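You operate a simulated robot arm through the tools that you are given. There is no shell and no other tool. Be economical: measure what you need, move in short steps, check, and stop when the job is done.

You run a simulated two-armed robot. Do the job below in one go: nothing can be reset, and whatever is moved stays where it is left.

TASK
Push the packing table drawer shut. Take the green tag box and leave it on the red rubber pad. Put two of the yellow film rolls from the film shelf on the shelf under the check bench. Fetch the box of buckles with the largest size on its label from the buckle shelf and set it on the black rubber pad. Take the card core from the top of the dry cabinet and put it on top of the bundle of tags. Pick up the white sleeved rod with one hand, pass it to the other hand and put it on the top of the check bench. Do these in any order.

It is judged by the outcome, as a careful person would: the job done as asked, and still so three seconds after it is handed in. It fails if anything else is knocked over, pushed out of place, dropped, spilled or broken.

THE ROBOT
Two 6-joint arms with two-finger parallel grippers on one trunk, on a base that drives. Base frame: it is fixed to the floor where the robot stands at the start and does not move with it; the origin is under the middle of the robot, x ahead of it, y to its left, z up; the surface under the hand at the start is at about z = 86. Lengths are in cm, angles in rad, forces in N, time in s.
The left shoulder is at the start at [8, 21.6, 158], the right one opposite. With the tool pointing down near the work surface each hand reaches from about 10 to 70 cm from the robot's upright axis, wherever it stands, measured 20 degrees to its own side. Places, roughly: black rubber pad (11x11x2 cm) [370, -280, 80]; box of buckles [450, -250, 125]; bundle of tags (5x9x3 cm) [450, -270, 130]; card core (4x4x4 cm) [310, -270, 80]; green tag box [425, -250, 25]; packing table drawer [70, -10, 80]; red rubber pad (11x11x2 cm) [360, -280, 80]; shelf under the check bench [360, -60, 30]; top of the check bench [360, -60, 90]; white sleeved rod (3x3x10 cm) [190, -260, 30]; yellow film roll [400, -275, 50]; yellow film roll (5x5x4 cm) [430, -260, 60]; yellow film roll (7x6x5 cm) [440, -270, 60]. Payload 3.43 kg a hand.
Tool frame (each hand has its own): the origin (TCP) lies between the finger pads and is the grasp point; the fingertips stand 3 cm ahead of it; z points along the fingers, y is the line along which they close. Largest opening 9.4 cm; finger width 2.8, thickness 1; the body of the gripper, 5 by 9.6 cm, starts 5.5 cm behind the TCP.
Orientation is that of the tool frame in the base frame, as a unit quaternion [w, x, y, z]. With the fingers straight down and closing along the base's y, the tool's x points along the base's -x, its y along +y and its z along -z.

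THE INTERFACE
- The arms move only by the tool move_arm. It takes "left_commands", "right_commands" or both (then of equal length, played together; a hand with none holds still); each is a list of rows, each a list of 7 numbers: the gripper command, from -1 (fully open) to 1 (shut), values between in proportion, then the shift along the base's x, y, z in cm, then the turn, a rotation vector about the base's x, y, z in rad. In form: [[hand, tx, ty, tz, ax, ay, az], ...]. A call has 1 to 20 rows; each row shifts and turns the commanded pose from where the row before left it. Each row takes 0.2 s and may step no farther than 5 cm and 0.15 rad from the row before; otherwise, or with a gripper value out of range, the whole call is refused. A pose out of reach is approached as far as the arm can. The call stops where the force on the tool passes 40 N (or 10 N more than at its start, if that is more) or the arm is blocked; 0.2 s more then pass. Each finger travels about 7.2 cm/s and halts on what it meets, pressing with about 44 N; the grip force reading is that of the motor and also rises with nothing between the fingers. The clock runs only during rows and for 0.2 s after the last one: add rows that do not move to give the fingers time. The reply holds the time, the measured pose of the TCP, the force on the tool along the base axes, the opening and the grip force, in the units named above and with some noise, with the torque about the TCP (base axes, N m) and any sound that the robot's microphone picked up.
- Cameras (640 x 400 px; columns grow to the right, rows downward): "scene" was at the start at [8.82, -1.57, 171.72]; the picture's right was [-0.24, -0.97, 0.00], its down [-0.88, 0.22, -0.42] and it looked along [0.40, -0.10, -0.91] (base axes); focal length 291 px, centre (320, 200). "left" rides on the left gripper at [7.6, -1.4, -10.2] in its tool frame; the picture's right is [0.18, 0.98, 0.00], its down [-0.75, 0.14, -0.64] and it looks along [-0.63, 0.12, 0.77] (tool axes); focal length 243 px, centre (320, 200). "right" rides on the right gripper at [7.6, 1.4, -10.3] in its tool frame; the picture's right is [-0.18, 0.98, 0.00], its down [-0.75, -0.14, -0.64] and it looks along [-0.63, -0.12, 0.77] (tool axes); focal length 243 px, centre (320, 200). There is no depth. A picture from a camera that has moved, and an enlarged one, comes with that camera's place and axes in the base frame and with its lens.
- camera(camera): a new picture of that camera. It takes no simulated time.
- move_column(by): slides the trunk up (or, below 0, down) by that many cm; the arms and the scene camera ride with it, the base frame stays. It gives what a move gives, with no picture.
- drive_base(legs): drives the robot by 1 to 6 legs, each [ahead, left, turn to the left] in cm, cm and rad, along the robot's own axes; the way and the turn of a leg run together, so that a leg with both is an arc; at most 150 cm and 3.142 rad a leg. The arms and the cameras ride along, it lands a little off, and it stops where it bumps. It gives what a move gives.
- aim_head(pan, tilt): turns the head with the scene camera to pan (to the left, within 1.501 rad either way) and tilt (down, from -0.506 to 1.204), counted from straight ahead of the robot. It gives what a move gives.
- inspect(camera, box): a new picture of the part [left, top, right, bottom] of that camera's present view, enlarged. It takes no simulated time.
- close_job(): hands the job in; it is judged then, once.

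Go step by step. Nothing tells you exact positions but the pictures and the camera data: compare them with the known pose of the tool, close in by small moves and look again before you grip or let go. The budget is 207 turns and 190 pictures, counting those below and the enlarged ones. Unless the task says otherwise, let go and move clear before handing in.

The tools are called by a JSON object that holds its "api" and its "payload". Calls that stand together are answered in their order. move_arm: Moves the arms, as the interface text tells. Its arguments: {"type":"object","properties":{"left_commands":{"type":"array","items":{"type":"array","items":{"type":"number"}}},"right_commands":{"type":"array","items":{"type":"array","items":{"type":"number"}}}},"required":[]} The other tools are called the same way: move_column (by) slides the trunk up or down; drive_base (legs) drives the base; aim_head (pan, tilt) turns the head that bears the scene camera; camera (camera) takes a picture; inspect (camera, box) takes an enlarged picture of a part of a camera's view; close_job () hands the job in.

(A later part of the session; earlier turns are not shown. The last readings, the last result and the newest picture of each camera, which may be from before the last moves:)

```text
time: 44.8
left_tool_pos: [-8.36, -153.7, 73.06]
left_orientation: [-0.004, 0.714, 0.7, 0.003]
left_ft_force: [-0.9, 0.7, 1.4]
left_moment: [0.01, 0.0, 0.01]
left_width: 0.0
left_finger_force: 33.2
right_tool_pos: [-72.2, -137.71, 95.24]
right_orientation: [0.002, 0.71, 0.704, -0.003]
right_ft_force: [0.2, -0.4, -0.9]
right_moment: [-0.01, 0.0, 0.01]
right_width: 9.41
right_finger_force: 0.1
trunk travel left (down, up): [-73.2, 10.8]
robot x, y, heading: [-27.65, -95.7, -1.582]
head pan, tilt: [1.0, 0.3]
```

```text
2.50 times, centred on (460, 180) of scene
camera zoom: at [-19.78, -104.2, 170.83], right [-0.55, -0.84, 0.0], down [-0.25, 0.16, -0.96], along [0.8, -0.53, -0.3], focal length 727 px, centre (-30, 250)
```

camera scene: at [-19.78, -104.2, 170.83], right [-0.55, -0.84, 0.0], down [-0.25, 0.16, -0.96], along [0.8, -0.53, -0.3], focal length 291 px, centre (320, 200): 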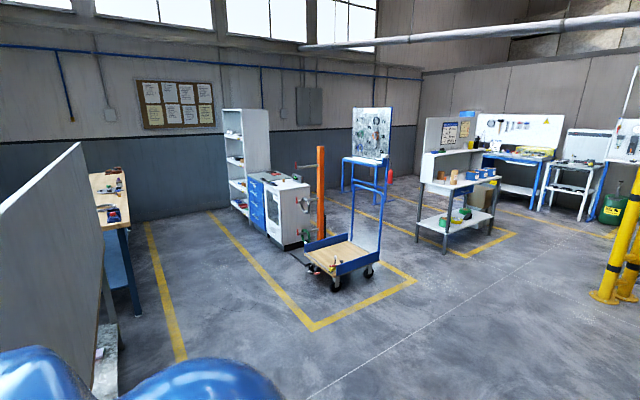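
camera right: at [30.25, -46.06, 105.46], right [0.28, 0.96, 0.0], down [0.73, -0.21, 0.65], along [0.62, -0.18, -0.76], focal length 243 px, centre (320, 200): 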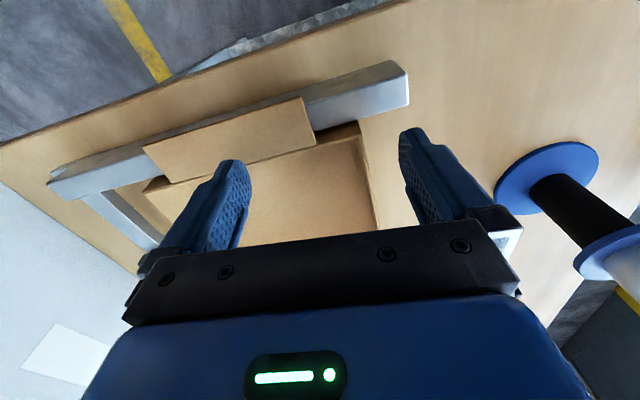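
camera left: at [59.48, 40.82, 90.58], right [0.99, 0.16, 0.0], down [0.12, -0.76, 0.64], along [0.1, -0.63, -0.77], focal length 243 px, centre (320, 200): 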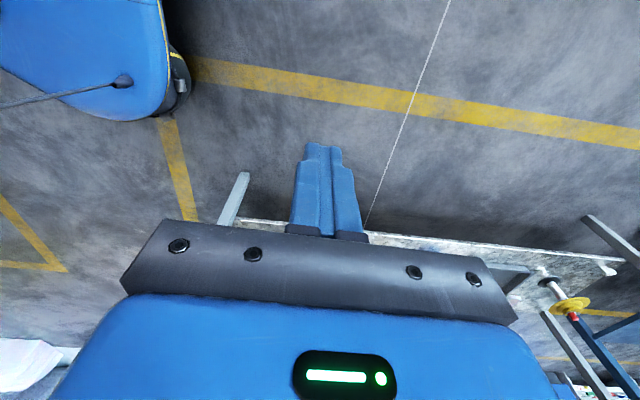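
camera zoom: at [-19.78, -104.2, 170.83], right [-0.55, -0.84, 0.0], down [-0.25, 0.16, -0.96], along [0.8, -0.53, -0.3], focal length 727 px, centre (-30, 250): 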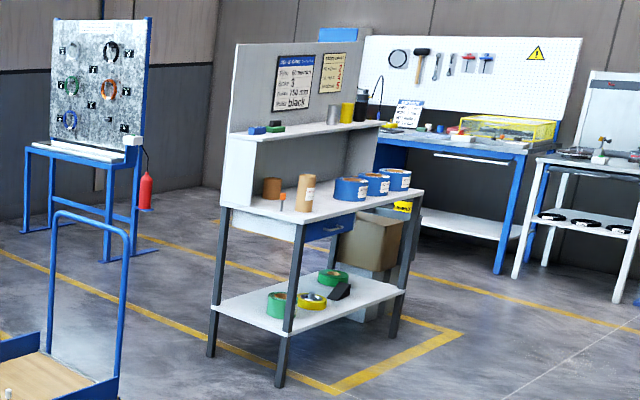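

The trolley (rod), dry cabinet, blue drawer unit with pads, and shelf all face +y with fronts near y≈-250. I'll strafe along y≈-150 toward x≈150, facing -y.

{"api": "drive_base", "payload": {"legs": [[50, 0, 0], [0, 150, 0], [0, 40, 0]]}}

{"api": "aim_head", "payload": {"pan": 0.2, "tilt": 0.7}}

{"api": "camera", "payload": {"camera": "scene"}}

{"api": "aim_head", "payload": {"pan": 1.5, "tilt": 0.4}}

{"api": "camera", "payload": {"camera": "scene"}}

```text
time: 56.8
left_tool_pos: [178.63, -206.88, 73.05]
left_orientation: [-0.004, 0.719, 0.695, 0.004]
left_ft_force: [-0.3, 0.0, 0.4]
left_moment: [-0.03, -0.03, -0.02]
left_width: 0.03
left_finger_force: 33.4
right_tool_pos: [114.86, -190.11, 95.11]
right_orientation: [0.004, 0.716, 0.698, -0.003]
right_ft_force: [-0.4, -0.4, -0.8]
right_moment: [-0.02, 0.0, 0.02]
right_width: 9.4
right_finger_force: 0.1
trunk travel left (down, up): [-73.2, 10.8]
robot x, y, heading: [160.55, -148.92, -1.597]
head pan, tilt: [1.0, 0.3]
```

```text
time: 57.9
left_tool_pos: [178.69, -206.96, 73.05]
left_orientation: [-0.005, 0.72, 0.694, 0.003]
left_ft_force: [-1.0, 1.1, -0.1]
left_moment: [-0.02, 0.01, -0.01]
left_width: 0.01
left_finger_force: 33.0
right_tool_pos: [115.01, -190.05, 95.3]
right_orientation: [0.003, 0.716, 0.698, -0.003]
right_ft_force: [0.2, 0.7, 1.4]
right_moment: [0.01, 0.04, 0.01]
right_width: 9.4
right_finger_force: 0.1
trunk travel left (down, up): [-73.2, 10.8]
robot x, y, heading: [160.25, -148.55, -1.599]
head pan, tilt: [0.201, 0.7]
```

```text
154 pictures are left
camera scene: at [161.77, -160.39, 167.22], right [-0.98, -0.18, 0.0], down [-0.11, 0.63, -0.77], along [0.13, -0.75, -0.64], focal length 291 px, centre (320, 200)
```

scene: 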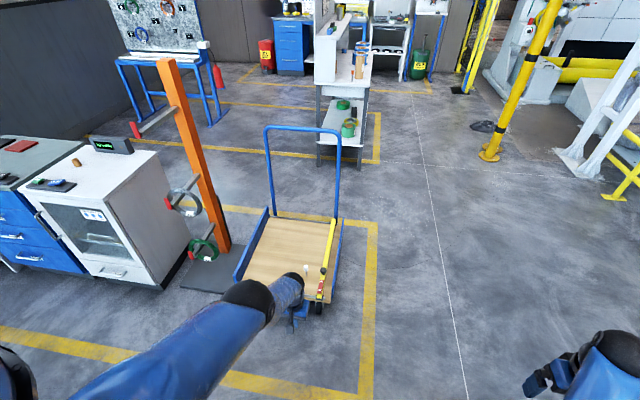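

```text
time: 59.4
left_tool_pos: [178.87, -206.88, 73.11]
left_orientation: [-0.005, 0.72, 0.694, 0.003]
left_ft_force: [-0.9, -0.3, -0.8]
left_moment: [0.01, 0.01, -0.03]
left_width: 0.0
left_finger_force: 33.9
right_tool_pos: [115.19, -189.99, 95.16]
right_orientation: [0.002, 0.716, 0.698, -0.004]
right_ft_force: [0.5, -0.5, 0.5]
right_moment: [0.02, 0.01, -0.01]
right_width: 9.4
right_finger_force: 0.0
trunk travel left (down, up): [-73.2, 10.8]
robot x, y, heading: [160.49, -148.89, -1.599]
head pan, tilt: [1.499, 0.4]
```

```text
153 pictures are left
camera scene: at [169.55, -152.92, 169.91], right [-0.1, -1.0, 0.0], down [-0.39, 0.04, -0.92], along [0.92, -0.09, -0.39], focal length 291 px, centre (320, 200)
```

scene: 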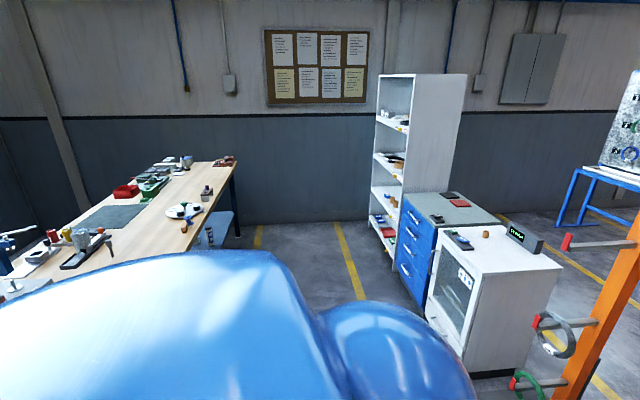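

The check bench is open toward this side too. The white rod stands near (187, -257) on the trolley deck; zooming on it.

{"api": "aim_head", "payload": {"pan": 0.2, "tilt": 0.8}}

{"api": "inspect", "payload": {"camera": "scene", "box": [220, 190, 380, 310]}}

{"api": "inspect", "payload": {"camera": "scene", "box": [0, 80, 200, 280]}}

```text
time: 60.9
left_tool_pos: [178.72, -206.86, 73.06]
left_orientation: [-0.005, 0.72, 0.694, 0.003]
left_ft_force: [0.7, -0.3, -0.2]
left_moment: [-0.05, 0.03, 0.02]
left_width: 0.0
left_finger_force: 33.4
right_tool_pos: [115.1, -190.07, 95.15]
right_orientation: [0.002, 0.715, 0.699, -0.004]
right_ft_force: [0.4, 0.0, -0.7]
right_moment: [-0.01, -0.01, -0.03]
right_width: 9.39
right_finger_force: 0.1
trunk travel left (down, up): [-73.2, 10.8]
robot x, y, heading: [160.31, -148.8, -1.595]
head pan, tilt: [0.201, 0.799]
```

```text
3.33 times, centred on (300, 250) of scene
camera zoom: at [161.75, -159.97, 166.4], right [-0.98, -0.18, 0.0], down [-0.13, 0.71, -0.7], along [0.12, -0.69, -0.72], focal length 970 px, centre (387, 33)
```

zoom: 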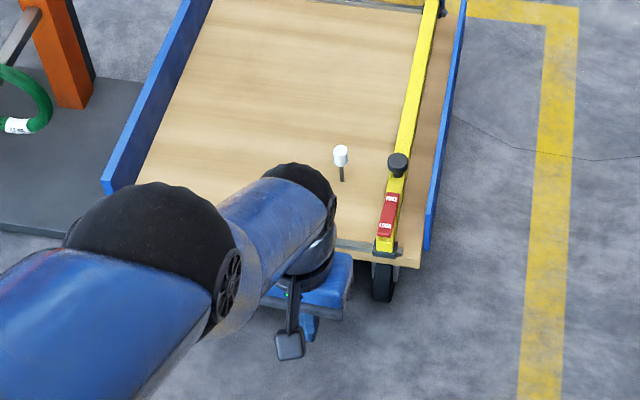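

```text
2.00 times, centred on (100, 180) of scene
camera zoom: at [161.75, -159.97, 166.4], right [-0.98, -0.18, 0.0], down [-0.13, 0.71, -0.7], along [0.12, -0.69, -0.72], focal length 582 px, centre (760, 240)
```

zoom: 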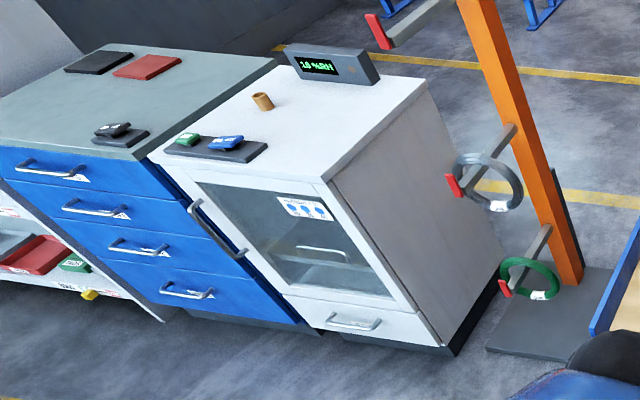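

Rod is near (186, -256). I'll open the left gripper, drive up to the trolley, and lower the trunk partway for a close look.

{"api": "drive_base", "payload": {"legs": [[46, 5, 0.026]]}}

{"api": "move_column", "payload": {"by": -22}}

{"api": "move_arm", "payload": {"left_commands": [[-1, 0, 0, 0, 0, 0, 0], [-1, 0, 0, 0, 0, 0, 0], [-1, 0, 0, 0, 0, 0, 0]]}}

{"api": "camera", "payload": {"camera": "left"}}

{"api": "camera", "payload": {"camera": "scene"}}

```text
time: 63.6
left_tool_pos: [185.48, -252.51, 73.19]
left_orientation: [-0.004, 0.707, 0.707, 0.003]
left_ft_force: [0.4, 1.1, -0.3]
left_moment: [0.01, 0.02, -0.01]
left_width: 0.0
left_finger_force: 32.7
right_tool_pos: [121.08, -237.86, 95.2]
right_orientation: [0.004, 0.703, 0.711, -0.004]
right_ft_force: [0.6, -1.0, 0.5]
right_moment: [0.03, 0.0, 0.0]
right_width: 9.4
right_finger_force: 0.2
trunk travel left (down, up): [-73.2, 10.8]
robot x, y, heading: [164.92, -194.86, -1.567]
head pan, tilt: [0.201, 0.799]
```

```text
time: 66.0
left_tool_pos: [185.4, -252.58, 50.97]
left_orientation: [-0.004, 0.707, 0.707, 0.002]
left_ft_force: [-0.1, 0.5, 0.3]
left_moment: [0.05, -0.03, 0.03]
left_width: 0.01
left_finger_force: 32.6
right_tool_pos: [121.1, -237.96, 73.23]
right_orientation: [0.003, 0.704, 0.711, -0.003]
right_ft_force: [-0.1, 0.1, 0.1]
right_moment: [-0.02, -0.02, 0.0]
right_width: 9.37
right_finger_force: 0.1
trunk travel left (down, up): [-51.2, 32.8]
robot x, y, heading: [164.82, -195.45, -1.562]
head pan, tilt: [0.201, 0.799]
```

```text
time: 66.8
left_tool_pos: [185.35, -252.49, 50.97]
left_orientation: [-0.004, 0.708, 0.706, 0.003]
left_ft_force: [-0.5, 0.1, -0.3]
left_moment: [0.01, -0.03, -0.03]
left_width: 9.42
left_finger_force: 0.0
right_tool_pos: [121.14, -237.98, 73.14]
right_orientation: [0.003, 0.704, 0.71, -0.002]
right_ft_force: [-0.1, 0.0, 0.2]
right_moment: [0.01, 0.05, -0.05]
right_width: 9.41
right_finger_force: 0.0
trunk travel left (down, up): [-51.2, 32.8]
robot x, y, heading: [165.17, -195.22, -1.567]
head pan, tilt: [0.201, 0.799]
```

```text
150 pictures are left
camera left: at [183.98, -245.06, 61.32], right [0.98, 0.18, 0.0], down [0.14, -0.76, 0.63], along [0.12, -0.62, -0.77], focal length 243 px, centre (320, 200)
```

left: 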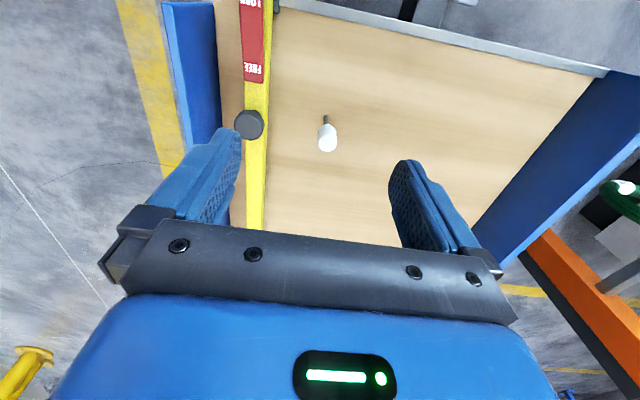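

```text
149 pictures are left
camera scene: at [166.74, -206.28, 144.39], right [-0.98, -0.21, 0.0], down [-0.15, 0.7, -0.7], along [0.15, -0.68, -0.72], focal length 291 px, centre (320, 200)
```

scene: 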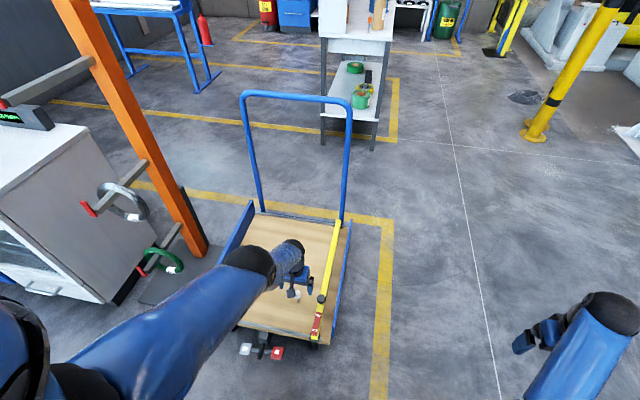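

Rod estimated at (187.5, -258.8), deck z≈23.5, top ≈33.5. Centering above it and lowering until the fingers nearly straddle it.

{"api": "move_arm", "payload": {"left_commands": [[-1, 0.7, -2.1, 0, 0, 0, 0], [-1, 0.7, -2.1, 0, 0, 0, 0], [-1, 0.7, -2.1, 0, 0, 0, 0]]}}

{"api": "move_column", "payload": {"by": -12}}

{"api": "camera", "payload": {"camera": "left"}}

```text
time: 67.6
left_tool_pos: [187.5, -255.55, 53.94]
left_orientation: [-0.004, 0.707, 0.707, 0.003]
left_ft_force: [0.8, 0.3, 0.5]
left_moment: [-0.04, 0.02, 0.02]
left_width: 9.4
left_finger_force: 0.1
left hand out of reach, approached as far as the arm can: row 1, 2, 3
right_tool_pos: [121.06, -237.89, 73.16]
right_orientation: [0.003, 0.704, 0.71, -0.003]
right_ft_force: [-0.5, 0.1, -0.5]
right_moment: [-0.01, 0.0, -0.03]
right_width: 9.38
right_finger_force: 0.0
trunk travel left (down, up): [-51.2, 32.8]
robot x, y, heading: [165.26, -195.17, -1.562]
head pan, tilt: [0.201, 0.799]
```

```text
time: 69.1
left_tool_pos: [187.48, -255.56, 41.94]
left_orientation: [-0.004, 0.708, 0.706, 0.003]
left_ft_force: [-0.5, 0.0, 0.0]
left_moment: [-0.02, 0.0, 0.0]
left_width: 9.4
left_finger_force: 0.1
right_tool_pos: [121.05, -238.13, 61.19]
right_orientation: [0.003, 0.704, 0.71, -0.003]
right_ft_force: [-0.1, 0.4, 0.1]
right_moment: [-0.01, 0.0, 0.01]
right_width: 9.4
right_finger_force: 0.0
trunk travel left (down, up): [-39.2, 44.8]
robot x, y, heading: [165.09, -195.58, -1.555]
head pan, tilt: [0.201, 0.799]
```

```text
148 pictures are left
camera left: at [186.15, -247.93, 52.23], right [0.98, 0.18, 0.0], down [0.14, -0.76, 0.63], along [0.12, -0.62, -0.77], focal length 243 px, centre (320, 200)
```

left: 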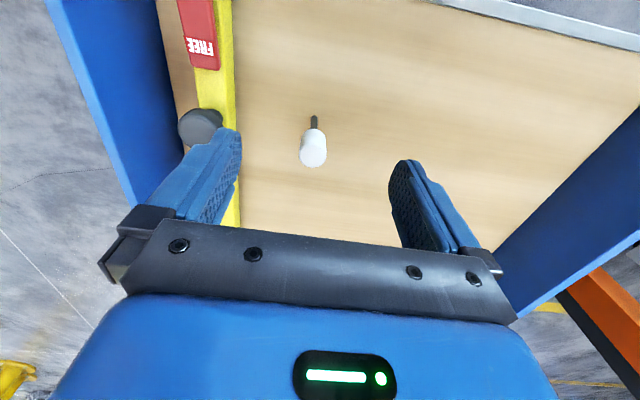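

Rod confirmed at (187.5, -258.3), sleeve z≈28–33.5. Lowering the trunk more gives the reach to go forward the last 2.8 cm.

{"api": "move_column", "payload": {"by": -5}}

{"api": "move_arm", "payload": {"left_commands": [[-1, 0, -1, 0, 0, 0, 0], [-1, 0, -1, 0, 0, 0, 0], [-1, 0, -0.7, 0, 0, 0, 0]]}}

{"api": "camera", "payload": {"camera": "left"}}

```text
time: 70.0
left_tool_pos: [187.49, -255.35, 36.91]
left_orientation: [-0.004, 0.707, 0.707, 0.004]
left_ft_force: [0.4, -0.2, 0.0]
left_moment: [-0.01, -0.02, 0.02]
left_width: 9.4
left_finger_force: 0.1
right_tool_pos: [121.2, -238.0, 56.16]
right_orientation: [0.003, 0.703, 0.711, -0.004]
right_ft_force: [0.1, 0.2, -0.3]
right_moment: [-0.03, -0.02, -0.02]
right_width: 9.39
right_finger_force: 0.0
trunk travel left (down, up): [-34.2, 49.8]
robot x, y, heading: [165.29, -194.96, -1.559]
head pan, tilt: [0.201, 0.799]
```

```text
time: 70.8
left_tool_pos: [187.53, -255.78, 37.3]
left_orientation: [-0.004, 0.707, 0.707, 0.003]
left_ft_force: [-0.5, -0.5, -0.7]
left_moment: [-0.02, -0.01, 0.02]
left_width: 9.39
left_finger_force: 0.1
left hand out of reach, approached as far as the arm can: row 1, 2, 3
right_tool_pos: [121.11, -238.02, 56.06]
right_orientation: [0.004, 0.703, 0.711, -0.003]
right_ft_force: [0.9, -0.1, -0.4]
right_moment: [0.01, -0.01, 0.02]
right_width: 9.4
right_finger_force: 0.1
trunk travel left (down, up): [-34.2, 49.8]
robot x, y, heading: [165.08, -195.28, -1.561]
head pan, tilt: [0.201, 0.799]
```

```text
147 pictures are left
camera left: at [186.14, -248.21, 47.58], right [0.98, 0.18, 0.0], down [0.14, -0.76, 0.63], along [0.12, -0.62, -0.77], focal length 243 px, centre (320, 200)
```

left: 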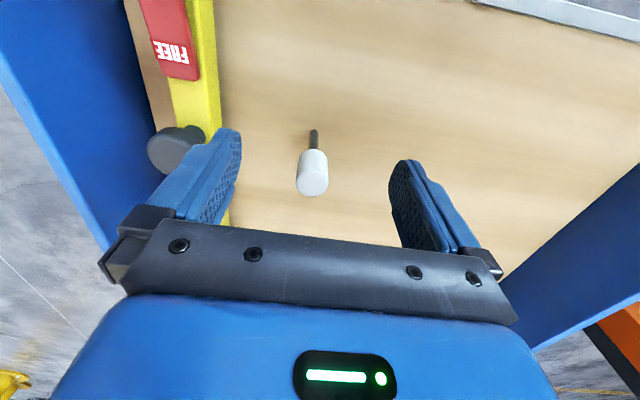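

Testing how the commanded pose behaves after an out-of-reach row, by a small backward move.

{"api": "move_arm", "payload": {"left_commands": [[-1, 0, 3, 0, 0, 0, 0]]}}

```text
time: 71.2
left_tool_pos: [187.49, -254.32, 35.91]
left_orientation: [-0.005, 0.707, 0.707, 0.004]
left_ft_force: [0.3, -0.1, 0.0]
left_moment: [0.0, 0.01, -0.01]
left_width: 9.41
left_finger_force: 0.1
left hand out of reach, approached as far as the arm can: row 1
right_tool_pos: [121.08, -238.0, 56.14]
right_orientation: [0.003, 0.704, 0.711, -0.003]
right_ft_force: [1.1, 0.6, -0.2]
right_moment: [0.02, -0.03, 0.02]
right_width: 9.38
right_finger_force: 0.0
trunk travel left (down, up): [-34.2, 49.8]
robot x, y, heading: [165.14, -195.25, -1.562]
head pan, tilt: [0.201, 0.799]
```

Commands accumulate, so the target is (187.5, -258.5, 34). I'll raise the hand in the arm frame by 15 and lower the trunk by 15 to gain reach.

{"api": "move_arm", "payload": {"left_commands": [[-1, 0, 0, 5, 0, 0, 0], [-1, 0, 0, 5, 0, 0, 0], [-1, 0, 0, 5, 0, 0, 0], [-1, 0, 0, 0, 0, 0, 0]]}}

{"api": "move_column", "payload": {"by": -13}}

{"api": "camera", "payload": {"camera": "left"}}

```text
time: 72.2
left_tool_pos: [187.89, -261.51, 46.09]
left_orientation: [-0.005, 0.707, 0.707, 0.004]
left_ft_force: [-1.1, 0.4, 0.1]
left_moment: [0.0, 0.01, -0.02]
left_width: 9.39
left_finger_force: 0.1
left hand out of reach, approached as far as the arm can: row 1, 2, 3
right_tool_pos: [121.14, -238.09, 56.19]
right_orientation: [0.003, 0.704, 0.711, -0.003]
right_ft_force: [-0.4, 0.5, 1.3]
right_moment: [-0.01, -0.01, -0.01]
right_width: 9.4
right_finger_force: 0.1
trunk travel left (down, up): [-34.2, 49.8]
robot x, y, heading: [164.95, -195.18, -1.559]
head pan, tilt: [0.201, 0.799]
```

```text
time: 73.8
left_tool_pos: [187.79, -261.65, 33.15]
left_orientation: [-0.005, 0.707, 0.707, 0.004]
left_ft_force: [-0.5, 0.4, 0.2]
left_moment: [0.02, 0.04, -0.02]
left_width: 9.41
left_finger_force: 0.0
right_tool_pos: [121.07, -237.93, 43.26]
right_orientation: [0.004, 0.704, 0.71, -0.003]
right_ft_force: [0.4, 0.2, -0.3]
right_moment: [0.01, 0.01, 0.02]
right_width: 9.41
right_finger_force: 0.1
trunk travel left (down, up): [-21.2, 62.8]
robot x, y, heading: [165.23, -195.04, -1.558]
head pan, tilt: [0.201, 0.799]
```

```text
146 pictures are left
camera left: at [186.54, -254.04, 43.43], right [0.98, 0.18, 0.0], down [0.14, -0.76, 0.63], along [0.12, -0.62, -0.78], focal length 243 px, centre (320, 200)
```

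left: 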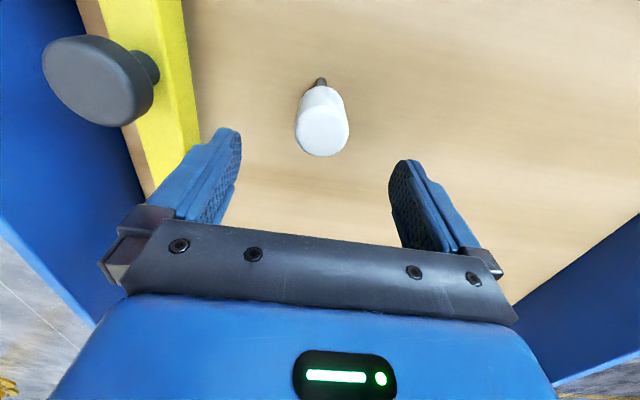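

Rod re-confirmed at (187.5, -258.3). Backing to it, lowering 2 cm, and gripping the sleeve.

{"api": "move_arm", "payload": {"left_commands": [[-1, -0.1, 1.7, -1, 0, 0, 0], [-1, -0.1, 1.6, -1.3, 0, 0, 0], [-1, 0, 0, 0, 0, 0, 0], [1, 0, 0, 0, 0, 0, 0], [1, 0, 0, 0, 0, 0, 0], [1, 0, 0, 0, 0, 0, 0], [1, 0, 0, 0, 0, 0, 0], [1, 0, 0, 0, 0, 0, 0]]}}

{"api": "camera", "payload": {"camera": "left"}}

```text
time: 75.6
left_tool_pos: [187.78, -259.48, 30.0]
left_orientation: [-0.007, 0.707, 0.707, 0.004]
left_ft_force: [-0.4, 0.2, 0.2]
left_moment: [-0.01, 0.01, 0.0]
left_width: 2.76
left_finger_force: 43.9
left hand out of reach, approached as far as the arm can: row 1, 2
right_tool_pos: [121.12, -237.88, 43.15]
right_orientation: [0.003, 0.703, 0.711, -0.002]
right_ft_force: [0.1, 1.0, -0.7]
right_moment: [0.04, -0.01, -0.01]
right_width: 9.4
right_finger_force: 0.1
trunk travel left (down, up): [-21.2, 62.8]
robot x, y, heading: [164.82, -194.98, -1.561]
head pan, tilt: [0.201, 0.799]
```

```text
145 pictures are left
camera left: at [186.33, -252.05, 40.25], right [0.98, 0.18, 0.0], down [0.14, -0.76, 0.63], along [0.12, -0.62, -0.78], focal length 243 px, centre (320, 200)
```

left: 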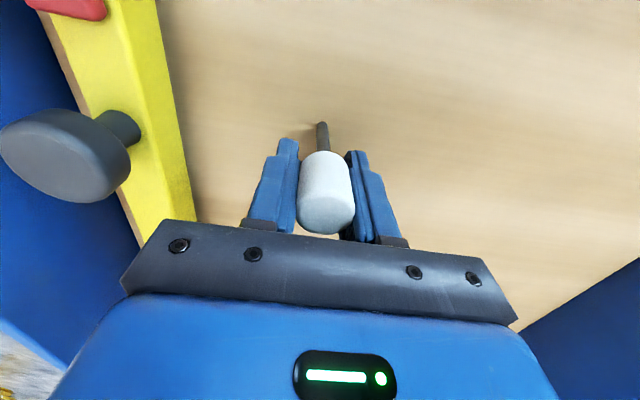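

Gripped well, but I want more stem exposed for the handover. I'll open, go up 2 cm, and re-grip the upper sleeve.

{"api": "move_arm", "payload": {"left_commands": [[0.2, 0, 0, 0, 0, 0, 0], [0.2, 0, 0, 0, 0, 0, 0], [0.2, 0, 0, 1, 0, 0, 0], [0.2, 0, 0, 1, 0, 0, 0], [0.2, 0, 0, 0, 0, 0, 0], [1, 0, 0, 0, 0, 0, 0], [1, 0, 0, 0, 0, 0, 0], [1, 0, 0, 0, 0, 0, 0]]}}

{"api": "camera", "payload": {"camera": "left"}}

```text
time: 77.4
left_tool_pos: [187.75, -260.51, 31.36]
left_orientation: [-0.006, 0.707, 0.707, 0.006]
left_ft_force: [0.3, -0.5, 0.1]
left_moment: [0.01, 0.0, 0.01]
left_width: 0.0
left_finger_force: 32.4
left hand out of reach, approached as far as the arm can: row 3, 4
right_tool_pos: [121.23, -237.96, 43.08]
right_orientation: [0.003, 0.703, 0.711, -0.002]
right_ft_force: [-0.2, -0.1, -0.3]
right_moment: [-0.01, 0.02, 0.05]
right_width: 9.37
right_finger_force: 0.0
trunk travel left (down, up): [-21.2, 62.8]
robot x, y, heading: [165.24, -195.22, -1.559]
head pan, tilt: [0.201, 0.799]
```

```text
144 pictures are left
camera left: at [186.33, -252.96, 41.67], right [0.98, 0.18, 0.0], down [0.14, -0.76, 0.63], along [0.12, -0.62, -0.78], focal length 243 px, centre (320, 200)
```

left: 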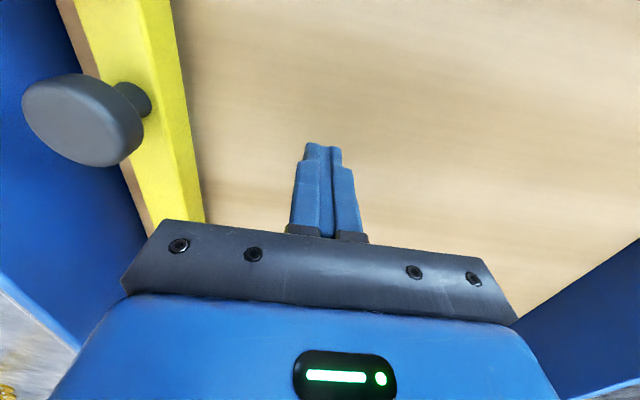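

The rod slipped out of the grip (the arm drifted 1 cm while near its reach limit). Finding it before moving.

{"api": "aim_head", "payload": {"pan": 0.3, "tilt": 0.85}}

{"api": "camera", "payload": {"camera": "scene"}}

{"api": "move_column", "payload": {"by": 8}}

{"api": "camera", "payload": {"camera": "left"}}

```text
time: 78.0
left_tool_pos: [187.72, -260.47, 31.45]
left_orientation: [-0.006, 0.707, 0.707, 0.005]
left_ft_force: [-0.6, -0.2, -0.1]
left_moment: [-0.04, -0.01, 0.04]
left_width: 0.03
left_finger_force: 33.4
right_tool_pos: [121.16, -238.0, 43.17]
right_orientation: [0.004, 0.704, 0.711, -0.002]
right_ft_force: [-0.8, 0.4, -0.6]
right_moment: [-0.05, 0.0, -0.03]
right_width: 9.41
right_finger_force: 0.2
trunk travel left (down, up): [-21.2, 62.8]
robot x, y, heading: [164.92, -194.85, -1.561]
head pan, tilt: [0.3, 0.85]
```

```text
143 pictures are left
camera scene: at [167.44, -205.83, 113.99], right [-0.95, -0.3, 0.0], down [-0.23, 0.72, -0.66], along [0.2, -0.63, -0.75], focal length 291 px, centre (320, 200)
```

scene: 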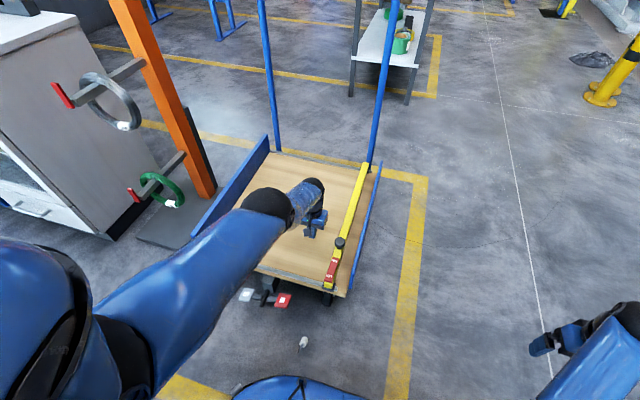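

```text
time: 79.2
left_tool_pos: [187.78, -260.5, 39.34]
left_orientation: [-0.006, 0.707, 0.707, 0.004]
left_ft_force: [0.5, 0.7, 0.2]
left_moment: [0.01, -0.01, 0.04]
left_width: 0.0
left_finger_force: 32.8
right_tool_pos: [121.22, -237.87, 51.22]
right_orientation: [0.003, 0.703, 0.711, -0.004]
right_ft_force: [-0.2, 0.4, 0.5]
right_moment: [-0.03, 0.0, 0.0]
right_width: 9.4
right_finger_force: 0.1
trunk travel left (down, up): [-29.2, 54.8]
robot x, y, heading: [164.83, -195.02, -1.562]
head pan, tilt: [0.3, 0.85]
```

```text
142 pictures are left
camera left: at [186.33, -252.97, 49.65], right [0.98, 0.18, 0.0], down [0.14, -0.76, 0.63], along [0.12, -0.62, -0.78], focal length 243 px, centre (320, 200)
```

left: 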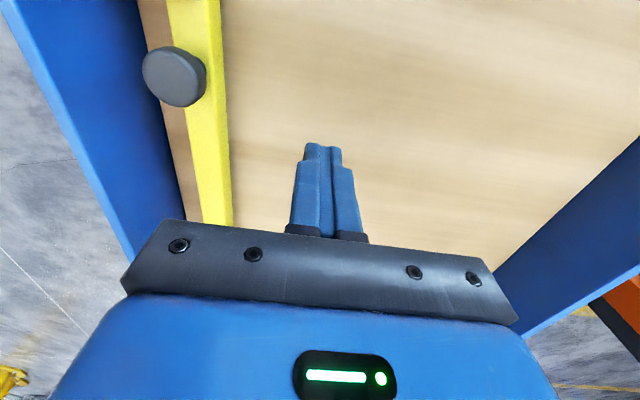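

The rod has fallen on the floor near (183, -233). I'll zoom in to see how it lies; it must be recovered.

{"api": "inspect", "payload": {"camera": "scene", "box": [250, 290, 370, 400]}}

```text
3.64 times, centred on (310, 345) of scene
camera zoom: at [167.44, -205.86, 121.99], right [-0.95, -0.3, 0.0], down [-0.23, 0.72, -0.66], along [0.2, -0.63, -0.75], focal length 1058 px, centre (356, -327)
```

zoom: 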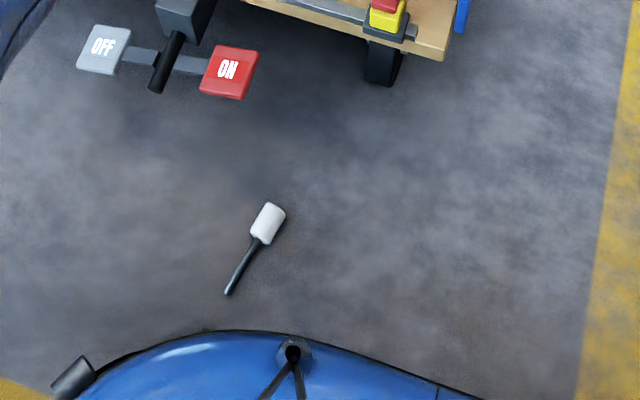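

The rod lies roughly along y: stem end (186.5, -224), sleeve end (185, -233). I'll back up, open the left hand, and lower toward it; the plan is to grip the stem, so the other hand can take the sleeve.

{"api": "drive_base", "payload": {"legs": [[-28, 0, 0]]}}

{"api": "move_arm", "payload": {"left_commands": [[-0.4, 0, 2, 0, 0, 0, 0], [-0.4, 0, 2, 0, 0, 0, 0], [-0.4, 0, 0, 0, 0, 0, 0]]}}

{"api": "move_column", "payload": {"by": -20}}

{"api": "camera", "payload": {"camera": "left"}}

{"api": "camera", "payload": {"camera": "scene"}}

```text
time: 81.2
left_tool_pos: [187.52, -232.18, 39.37]
left_orientation: [-0.006, 0.707, 0.707, 0.004]
left_ft_force: [0.5, 0.0, -0.4]
left_moment: [0.03, 0.05, -0.01]
left_width: 0.0
left_finger_force: 32.6
right_tool_pos: [120.88, -209.67, 51.15]
right_orientation: [0.005, 0.702, 0.712, -0.004]
right_ft_force: [-0.4, -0.1, -0.2]
right_moment: [-0.03, 0.01, -0.01]
right_width: 9.39
right_finger_force: 0.0
trunk travel left (down, up): [-29.2, 54.8]
robot x, y, heading: [164.64, -167.33, -1.558]
head pan, tilt: [0.3, 0.85]
```

```text
time: 82.0
left_tool_pos: [187.58, -231.05, 37.67]
left_orientation: [-0.007, 0.707, 0.707, 0.006]
left_ft_force: [-0.6, -1.1, -0.2]
left_moment: [0.01, 0.01, 0.01]
left_width: 6.57
left_finger_force: 0.1
left hand out of reach, approached as far as the arm can: row 1, 2
right_tool_pos: [120.92, -209.8, 51.26]
right_orientation: [0.002, 0.703, 0.711, -0.003]
right_ft_force: [0.5, 0.5, 0.1]
right_moment: [-0.01, 0.0, 0.01]
right_width: 9.39
right_finger_force: 0.0
trunk travel left (down, up): [-29.2, 54.8]
robot x, y, heading: [164.7, -166.79, -1.56]
head pan, tilt: [0.3, 0.85]
```

```text
time: 84.2
left_tool_pos: [187.59, -231.02, 17.57]
left_orientation: [-0.006, 0.707, 0.708, 0.006]
left_ft_force: [-0.2, 0.3, 0.0]
left_moment: [-0.02, 0.03, 0.0]
left_width: 6.58
left_finger_force: 0.1
right_tool_pos: [120.94, -209.81, 31.2]
right_orientation: [0.004, 0.703, 0.711, -0.003]
right_ft_force: [1.3, 0.8, 0.7]
right_moment: [-0.02, -0.02, 0.02]
right_width: 9.4
right_finger_force: 0.0
trunk travel left (down, up): [-9.2, 74.8]
robot x, y, heading: [165.03, -166.72, -1.559]
head pan, tilt: [0.3, 0.85]
```

```text
140 pictures are left
camera left: at [186.17, -223.57, 27.93], right [0.98, 0.19, 0.0], down [0.14, -0.76, 0.63], along [0.12, -0.62, -0.78], focal length 243 px, centre (320, 200)
```

left: 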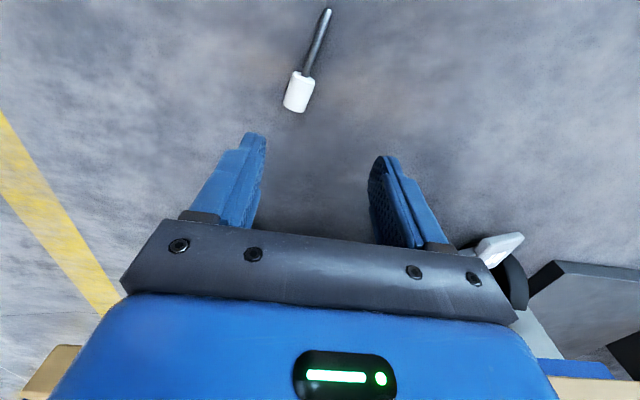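

```text
139 pictures are left
camera scene: at [167.17, -177.61, 102.0], right [-0.95, -0.31, 0.0], down [-0.23, 0.72, -0.66], along [0.2, -0.63, -0.75], focal length 291 px, centre (320, 200)
```

scene: 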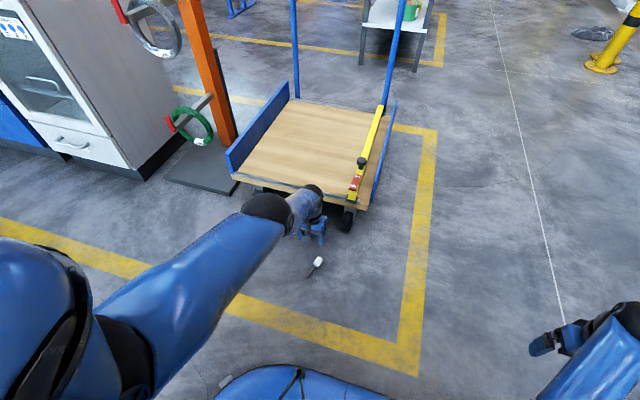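

The arm has been near full stretch, where inward moves stall. I'll command it clearly inward (up and back) to bend the elbow and see it converge.

{"api": "move_arm", "payload": {"left_commands": [[-0.4, 0, 1, 3, 0, 0, 0], [-0.4, 0, 1, 3, 0, 0, 0], [-0.4, 0, 1, 3, 0, 0, 0], [-0.4, 0, 0, 0.1, 0, 0, 0], [-0.4, 0, 0, -0.1, 0, 0, 0], [-0.4, 0, 0, 0.1, 0, 0, 0]]}}

```text
time: 85.6
left_tool_pos: [187.66, -234.21, 22.93]
left_orientation: [-0.007, 0.706, 0.708, 0.006]
left_ft_force: [-0.1, 0.2, -1.0]
left_moment: [-0.02, 0.0, 0.0]
left_width: 6.59
left_finger_force: 0.0
left hand out of reach, approached as far as the arm can: row 1, 2, 3
right_tool_pos: [120.93, -209.82, 31.15]
right_orientation: [0.003, 0.703, 0.711, -0.003]
right_ft_force: [-0.3, -0.4, 0.9]
right_moment: [0.01, -0.01, -0.01]
right_width: 9.39
right_finger_force: 0.1
trunk travel left (down, up): [-9.2, 74.8]
robot x, y, heading: [164.68, -167.02, -1.562]
head pan, tilt: [0.3, 0.85]
```

{"api": "move_arm", "payload": {"left_commands": [[-0.4, 0, 4, 2.2, 0, 0, 0], [-0.4, 0, 4, 2.2, 0, 0, 0], [-0.4, 0, 4, 2.2, 0, 0, 0]]}}

```text
time: 86.4
left_tool_pos: [187.7, -234.33, 23.0]
left_orientation: [-0.007, 0.707, 0.707, 0.006]
left_ft_force: [-0.2, 0.5, -0.5]
left_moment: [0.01, -0.01, -0.02]
left_width: 6.57
left_finger_force: 0.2
left hand out of reach, approached as far as the arm can: row 1, 2, 3
right_tool_pos: [120.86, -209.87, 31.22]
right_orientation: [0.003, 0.703, 0.711, -0.003]
right_ft_force: [0.1, 0.7, 0.2]
right_moment: [0.01, 0.0, 0.0]
right_width: 9.41
right_finger_force: 0.1
trunk travel left (down, up): [-9.2, 74.8]
robot x, y, heading: [164.81, -167.08, -1.562]
head pan, tilt: [0.3, 0.85]
```

{"api": "aim_head", "payload": {"pan": 0.5, "tilt": 0.7}}

{"api": "camera", "payload": {"camera": "scene"}}

{"api": "camera", "payload": {"camera": "right"}}

```text
time: 87.1
left_tool_pos: [187.65, -234.24, 22.93]
left_orientation: [-0.007, 0.706, 0.708, 0.006]
left_ft_force: [0.1, -0.7, -1.2]
left_moment: [-0.02, 0.0, 0.0]
left_width: 6.58
left_finger_force: 0.0
right_tool_pos: [120.95, -209.91, 31.06]
right_orientation: [0.003, 0.703, 0.711, -0.003]
right_ft_force: [-0.8, 0.5, -0.2]
right_moment: [0.0, 0.01, 0.01]
right_width: 9.41
right_finger_force: 0.0
trunk travel left (down, up): [-9.2, 74.8]
robot x, y, heading: [164.74, -167.0, -1.561]
head pan, tilt: [0.499, 0.7]
```

```text
138 pictures are left
camera scene: at [168.92, -177.6, 103.22], right [-0.87, -0.49, 0.0], down [-0.31, 0.56, -0.76], along [0.37, -0.67, -0.64], focal length 291 px, centre (320, 200)
```

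scene: 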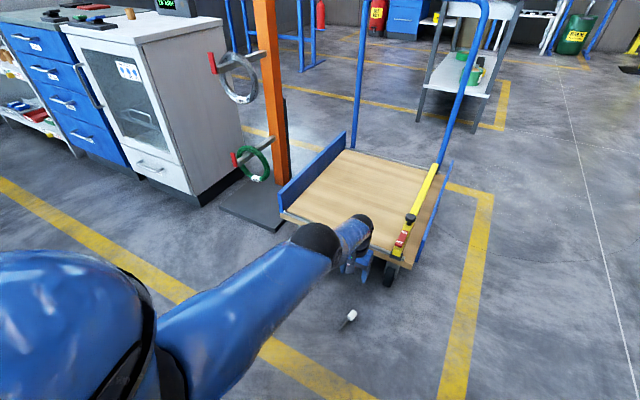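

```text
137 pictures are left
camera right: at [122.22, -202.18, 41.37], right [0.99, -0.17, 0.0], down [-0.13, -0.75, 0.65], along [-0.11, -0.64, -0.76], focal length 243 px, centre (320, 200)
```

right: 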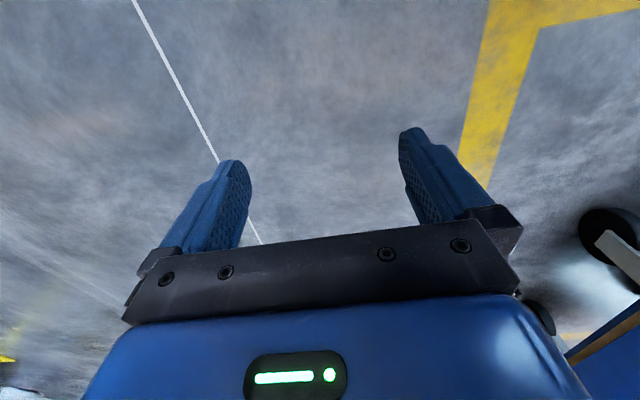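

The left arm is almost straight (elbow singular). Trying slow, small inward rows to let it bend.

{"api": "move_arm", "payload": {"left_commands": [[-0.4, 0, 0.3, 0.1, 0, 0, 0], [-0.4, 0, 0.3, 0.1, 0, 0, 0], [-0.4, 0, 0.3, 0.1, 0, 0, 0], [-0.4, 0, 0.3, 0.1, 0, 0, 0], [-0.4, 0, 0.5, 0.3, 0, 0, 0], [-0.4, 0, 0.5, 0.3, 0, 0, 0], [-0.4, 0, 0.5, 0.3, 0, 0, 0], [-0.4, 0, 0.5, 0.3, 0, 0, 0]]}}

```text
time: 88.9
left_tool_pos: [187.63, -234.18, 23.0]
left_orientation: [-0.007, 0.706, 0.708, 0.004]
left_ft_force: [0.6, 0.2, 0.0]
left_moment: [-0.01, 0.0, -0.04]
left_width: 6.56
left_finger_force: 0.0
left hand out of reach, approached as far as the arm can: row 1, 2, 3, 4, 5, 6, 7, 8
right_tool_pos: [120.94, -209.9, 31.09]
right_orientation: [0.003, 0.703, 0.711, -0.003]
right_ft_force: [-0.5, -0.1, -0.6]
right_moment: [0.02, -0.07, -0.01]
right_width: 9.41
right_finger_force: 0.1
trunk travel left (down, up): [-9.2, 74.8]
robot x, y, heading: [164.75, -167.12, -1.561]
head pan, tilt: [0.499, 0.7]
```

Arm is locked straight. I'll use light floor contact to bend it: step sideways from the rod, lower along the reachable arc, then lower the trunk until the fingertips touch the floor and the command resets.

{"api": "drive_base", "payload": {"legs": [[0, 12, 0]]}}

{"api": "move_arm", "payload": {"left_commands": [[1, 0, 2, -3.2, 0, 0, 0], [1, 0, 2, -3.2, 0, 0, 0], [1, 0, 2, -3.2, 0, 0, 0], [1, 0, 2, -3.2, 0, 0, 0]]}}

{"api": "move_column", "payload": {"by": -9}}

{"api": "camera", "payload": {"camera": "left"}}

```text
time: 90.1
left_tool_pos: [200.06, -234.07, 23.0]
left_orientation: [-0.008, 0.705, 0.709, 0.004]
left_ft_force: [0.4, -0.4, -0.3]
left_moment: [-0.02, 0.03, -0.01]
left_width: 6.59
left_finger_force: 0.1
right_tool_pos: [133.2, -209.81, 31.2]
right_orientation: [0.004, 0.702, 0.712, -0.003]
right_ft_force: [-0.5, -0.3, -0.1]
right_moment: [-0.02, 0.04, 0.0]
right_width: 9.39
right_finger_force: 0.1
trunk travel left (down, up): [-9.2, 74.8]
robot x, y, heading: [177.03, -166.91, -1.557]
head pan, tilt: [0.499, 0.7]
```

```text
time: 91.1
left_tool_pos: [200.1, -225.49, 10.55]
left_orientation: [-0.007, 0.705, 0.709, 0.005]
left_ft_force: [-0.7, 0.2, -0.6]
left_moment: [0.0, 0.0, -0.01]
left_width: 0.0
left_finger_force: 32.8
left hand out of reach, approached as far as the arm can: row 4
right_tool_pos: [133.21, -209.87, 31.19]
right_orientation: [0.003, 0.702, 0.712, -0.003]
right_ft_force: [0.4, 0.4, -0.1]
right_moment: [-0.03, 0.0, 0.0]
right_width: 9.4
right_finger_force: 0.0
trunk travel left (down, up): [-9.2, 74.8]
robot x, y, heading: [176.6, -166.49, -1.556]
head pan, tilt: [0.499, 0.7]
```

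```text
time: 92.1
left_tool_pos: [200.07, -225.38, 2.98]
left_orientation: [-0.009, 0.705, 0.709, 0.008]
left_ft_force: [-1.7, 7.3, 14.4]
left_moment: [-0.01, 0.04, -0.07]
left_width: 0.02
left_finger_force: 32.8
right_tool_pos: [133.33, -209.97, 23.19]
right_orientation: [0.004, 0.701, 0.713, -0.004]
right_ft_force: [-0.6, 0.3, 0.6]
right_moment: [0.0, 0.04, 0.01]
right_width: 9.4
right_finger_force: 0.1
trunk travel left (down, up): [-1.3, 82.7]
robot x, y, heading: [176.88, -166.86, -1.557]
head pan, tilt: [0.499, 0.7]
stopped: the force on the tool passed its limit at 71 N (the readings are from after the stop); the commanded pose is now the measured one
```

```text
136 pictures are left
camera left: at [198.71, -218.08, 13.42], right [0.98, 0.19, 0.0], down [0.15, -0.77, 0.62], along [0.12, -0.61, -0.78], focal length 243 px, centre (320, 200)
```

left: 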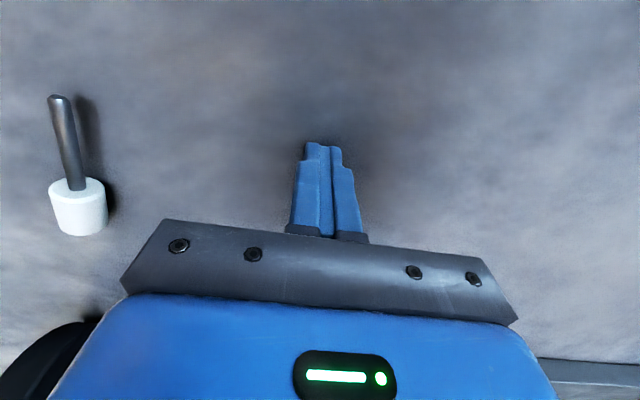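

{"api": "move_arm", "payload": {"left_commands": [[1, 0, 0.3, 0.7, 0, 0, 0], [1, 0, 0.5, 1, 0, 0, 0], [1, 0, 0.5, 1, 0, 0, 0], [1, 0, 1, 1.5, 0, 0, 0], [1, 0, 1, 1.5, 0, 0, 0]]}}

```text
time: 93.3
left_tool_pos: [200.23, -226.56, 4.27]
left_orientation: [-0.011, 0.706, 0.709, 0.008]
left_ft_force: [0.0, 0.1, 0.0]
left_moment: [0.01, -0.01, 0.0]
left_width: 0.01
left_finger_force: 32.8
left hand out of reach, approached as far as the arm can: row 1, 2, 3, 4, 5
right_tool_pos: [133.23, -209.89, 23.25]
right_orientation: [0.003, 0.701, 0.713, -0.003]
right_ft_force: [0.6, 1.6, 0.6]
right_moment: [0.0, 0.0, 0.0]
right_width: 9.4
right_finger_force: 0.0
trunk travel left (down, up): [-1.3, 82.7]
robot x, y, heading: [176.58, -166.59, -1.553]
head pan, tilt: [0.499, 0.7]
```

Still constrained; possibly a wrist limit rather than the elbow. I'll raise the trunk and test by yawing the hand and then moving inward.

{"api": "move_column", "payload": {"by": 20}}

{"api": "move_arm", "payload": {"left_commands": [[1, 0, 0, 0, 0, 0, -0.15], [1, 0, 0, 0, 0, 0, -0.15], [1, 0, 0, 0, 0, 0, -0.15], [1, 0, 0, 0, 0, 0, -0.15], [1, 0, 1, 1.5, 0, 0, 0], [1, 0, 1, 1.5, 0, 0, 0], [1, 0, 1, 1.5, 0, 0, 0]]}}

```text
time: 95.5
left_tool_pos: [200.26, -226.63, 24.33]
left_orientation: [-0.01, 0.705, 0.709, 0.008]
left_ft_force: [-0.7, -0.3, -0.1]
left_moment: [-0.01, 0.01, -0.02]
left_width: 0.0
left_finger_force: 32.4
right_tool_pos: [133.24, -209.94, 43.21]
right_orientation: [0.003, 0.701, 0.713, -0.004]
right_ft_force: [0.3, 0.8, 0.0]
right_moment: [-0.01, 0.0, 0.01]
right_width: 9.4
right_finger_force: 0.1
trunk travel left (down, up): [-21.3, 62.7]
robot x, y, heading: [176.98, -166.57, -1.555]
head pan, tilt: [0.499, 0.7]
```

```text
time: 97.1
left_tool_pos: [200.28, -227.26, 25.12]
left_orientation: [-0.007, 0.883, 0.469, 0.01]
left_ft_force: [-0.1, -0.6, 0.6]
left_moment: [0.01, -0.01, -0.01]
left_width: 0.0
left_finger_force: 32.6
left hand out of reach, approached as far as the arm can: row 5, 6, 7
right_tool_pos: [133.26, -209.91, 43.3]
right_orientation: [0.004, 0.7, 0.714, -0.003]
right_ft_force: [0.3, 0.0, -0.8]
right_moment: [0.01, -0.01, 0.03]
right_width: 9.41
right_finger_force: 0.0
trunk travel left (down, up): [-21.3, 62.7]
robot x, y, heading: [177.06, -166.99, -1.556]
head pan, tilt: [0.499, 0.7]
```

{"api": "move_arm", "payload": {"left_commands": [[1, 0, 0, 0, -0.15, 0, 0], [1, 0, 0, 0, -0.15, 0, 0]]}}

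{"api": "move_arm", "payload": {"left_commands": [[1, 0, 1, 1.5, 0, 0, 0], [1, 0, 1, 1.5, 0, 0, 0], [1, 0, 1, 1.5, 0, 0, 0]]}}

```text
time: 97.7
left_tool_pos: [200.3, -230.38, 22.37]
left_orientation: [0.125, 0.874, 0.465, -0.06]
left_ft_force: [-0.3, 0.4, 0.0]
left_moment: [0.0, 0.0, -0.01]
left_width: 0.01
left_finger_force: 33.3
left hand out of reach, approached as far as the arm can: row 1, 2
right_tool_pos: [133.23, -209.87, 43.24]
right_orientation: [0.004, 0.701, 0.713, -0.003]
right_ft_force: [-0.1, -0.3, -0.1]
right_moment: [0.01, 0.0, 0.01]
right_width: 9.39
right_finger_force: 0.0
trunk travel left (down, up): [-21.3, 62.7]
robot x, y, heading: [176.87, -166.87, -1.552]
head pan, tilt: [0.499, 0.7]
```

```text
time: 98.5
left_tool_pos: [200.6, -231.45, 23.44]
left_orientation: [0.124, 0.874, 0.466, -0.059]
left_ft_force: [-0.6, -1.0, -0.1]
left_moment: [-0.04, -0.02, -0.02]
left_width: 0.0
left_finger_force: 32.8
left hand out of reach, approached as far as the arm can: row 1, 2, 3
right_tool_pos: [133.22, -209.95, 43.25]
right_orientation: [0.003, 0.701, 0.713, -0.003]
right_ft_force: [0.4, 0.5, -0.4]
right_moment: [-0.01, 0.01, -0.03]
right_width: 9.4
right_finger_force: 0.0
trunk travel left (down, up): [-21.3, 62.7]
robot x, y, heading: [176.72, -167.0, -1.555]
head pan, tilt: [0.499, 0.7]
```

{"api": "move_arm", "payload": {"left_commands": [[1, 0, 0, 0, 0.15, 0, 0], [1, 0, 0, 0, 0.15, 0, 0], [1, 0, 3.6, 3.2, 0, 0, 0], [1, 0, 3.6, 3.2, 0, 0, 0], [1, 0, 3.6, 3.2, 0, 0, 0], [1, 0, 3.6, 3.2, 0, 0, 0], [1, 0, 0, 0, 0.15, 0, 0], [1, 0, 0, 0, 0.15, 0, 0], [1, 0, 0, 0, 0.15, 0, 0]]}}

{"api": "aim_head", "payload": {"pan": 0.5, "tilt": 0.7}}

{"api": "camera", "payload": {"camera": "scene"}}

```text
time: 100.5
left_tool_pos: [200.18, -221.17, 31.2]
left_orientation: [-0.205, 0.859, 0.454, 0.116]
left_ft_force: [-0.7, -0.4, 0.1]
left_moment: [-0.02, 0.03, 0.02]
left_width: 0.0
left_finger_force: 32.9
left hand out of reach, approached as far as the arm can: row 1, 2, 3, 4, 5, 6, 7, 8, 9
right_tool_pos: [133.14, -209.93, 43.27]
right_orientation: [0.003, 0.701, 0.713, -0.004]
right_ft_force: [0.9, 0.2, -0.3]
right_moment: [-0.01, 0.01, 0.04]
right_width: 9.41
right_finger_force: 0.0
trunk travel left (down, up): [-21.3, 62.7]
robot x, y, heading: [176.87, -166.95, -1.554]
head pan, tilt: [0.499, 0.7]
```

```text
time: 101.1
left_tool_pos: [200.26, -221.42, 31.21]
left_orientation: [-0.203, 0.859, 0.455, 0.115]
left_ft_force: [0.6, 1.1, -0.2]
left_moment: [0.01, 0.0, 0.02]
left_width: 0.01
left_finger_force: 33.2
right_tool_pos: [133.14, -209.88, 43.26]
right_orientation: [0.004, 0.701, 0.713, -0.003]
right_ft_force: [0.2, 0.2, 0.6]
right_moment: [-0.01, -0.03, -0.01]
right_width: 9.39
right_finger_force: 0.1
trunk travel left (down, up): [-21.3, 62.7]
robot x, y, heading: [177.12, -166.82, -1.557]
head pan, tilt: [0.499, 0.7]
```

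```text
135 pictures are left
camera scene: at [181.1, -177.43, 115.31], right [-0.87, -0.49, 0.0], down [-0.32, 0.56, -0.76], along [0.38, -0.67, -0.64], focal length 291 px, centre (320, 200)
```

scene: 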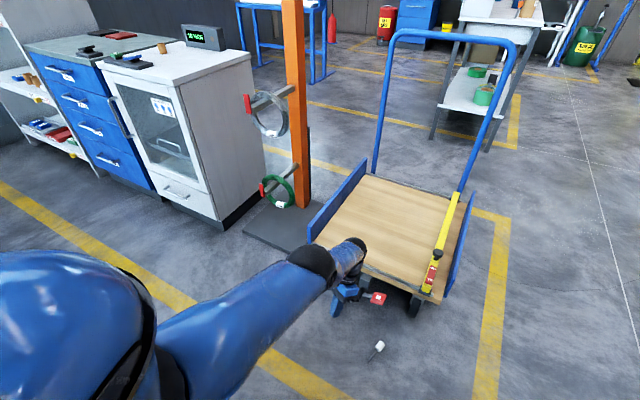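

The elbow probably passed slightly beyond straight against its limit. I'll command outward (to straighten through), then inward, and see which way it bends.

{"api": "move_arm", "payload": {"left_commands": [[1, 0, -3.6, -3.2, 0, 0, 0], [1, 0, -3.6, -3.2, 0, 0, 0], [1, 0, 1, 0.9, 0, 0, 0], [1, 0, 1, 0.9, 0, 0, 0], [1, 0, 1, 0.9, 0, 0, 0], [1, 0, 1, 0.9, 0, 0, 0]]}}

```text
time: 102.5
left_tool_pos: [200.1, -220.86, 30.61]
left_orientation: [-0.204, 0.859, 0.454, 0.115]
left_ft_force: [0.9, 0.0, 0.0]
left_moment: [0.03, 0.0, -0.01]
left_width: 0.03
left_finger_force: 33.3
left hand out of reach, approached as far as the arm can: row 1, 2, 3, 4, 5, 6
right_tool_pos: [133.2, -209.91, 43.17]
right_orientation: [0.004, 0.701, 0.713, -0.003]
right_ft_force: [-0.2, -0.9, -0.7]
right_moment: [-0.01, -0.04, -0.01]
right_width: 9.43
right_finger_force: 0.0
trunk travel left (down, up): [-21.3, 62.7]
robot x, y, heading: [176.9, -167.29, -1.554]
head pan, tilt: [0.499, 0.7]
```

{"api": "move_arm", "payload": {"left_commands": [[1, 0, -0.15, -0.13, 0, 0, 0], [1, 0, -0.15, -0.13, 0, 0, 0], [1, 0, -0.15, -0.13, 0, 0, 0], [1, 0, -0.15, -0.13, 0, 0, 0], [1, 0, -0.15, -0.13, 0, 0, 0], [1, 0, -0.15, -0.13, 0, 0, 0], [1, 0, -0.15, -0.13, 0, 0, 0], [1, 0, -0.15, -0.13, 0, 0, 0]]}}

```text
time: 104.3
left_tool_pos: [200.13, -221.12, 30.41]
left_orientation: [-0.204, 0.859, 0.455, 0.115]
left_ft_force: [0.5, 0.1, 0.9]
left_moment: [-0.01, 0.02, 0.02]
left_width: 0.0
left_finger_force: 33.0
left hand out of reach, approached as far as the arm can: row 4, 6, 8
right_tool_pos: [133.13, -209.96, 43.33]
right_orientation: [0.003, 0.701, 0.713, -0.003]
right_ft_force: [0.5, -0.4, 0.5]
right_moment: [0.03, -0.01, -0.02]
right_width: 9.39
right_finger_force: 0.1
trunk travel left (down, up): [-21.3, 62.7]
robot x, y, heading: [176.73, -167.01, -1.557]
head pan, tilt: [0.499, 0.7]
```

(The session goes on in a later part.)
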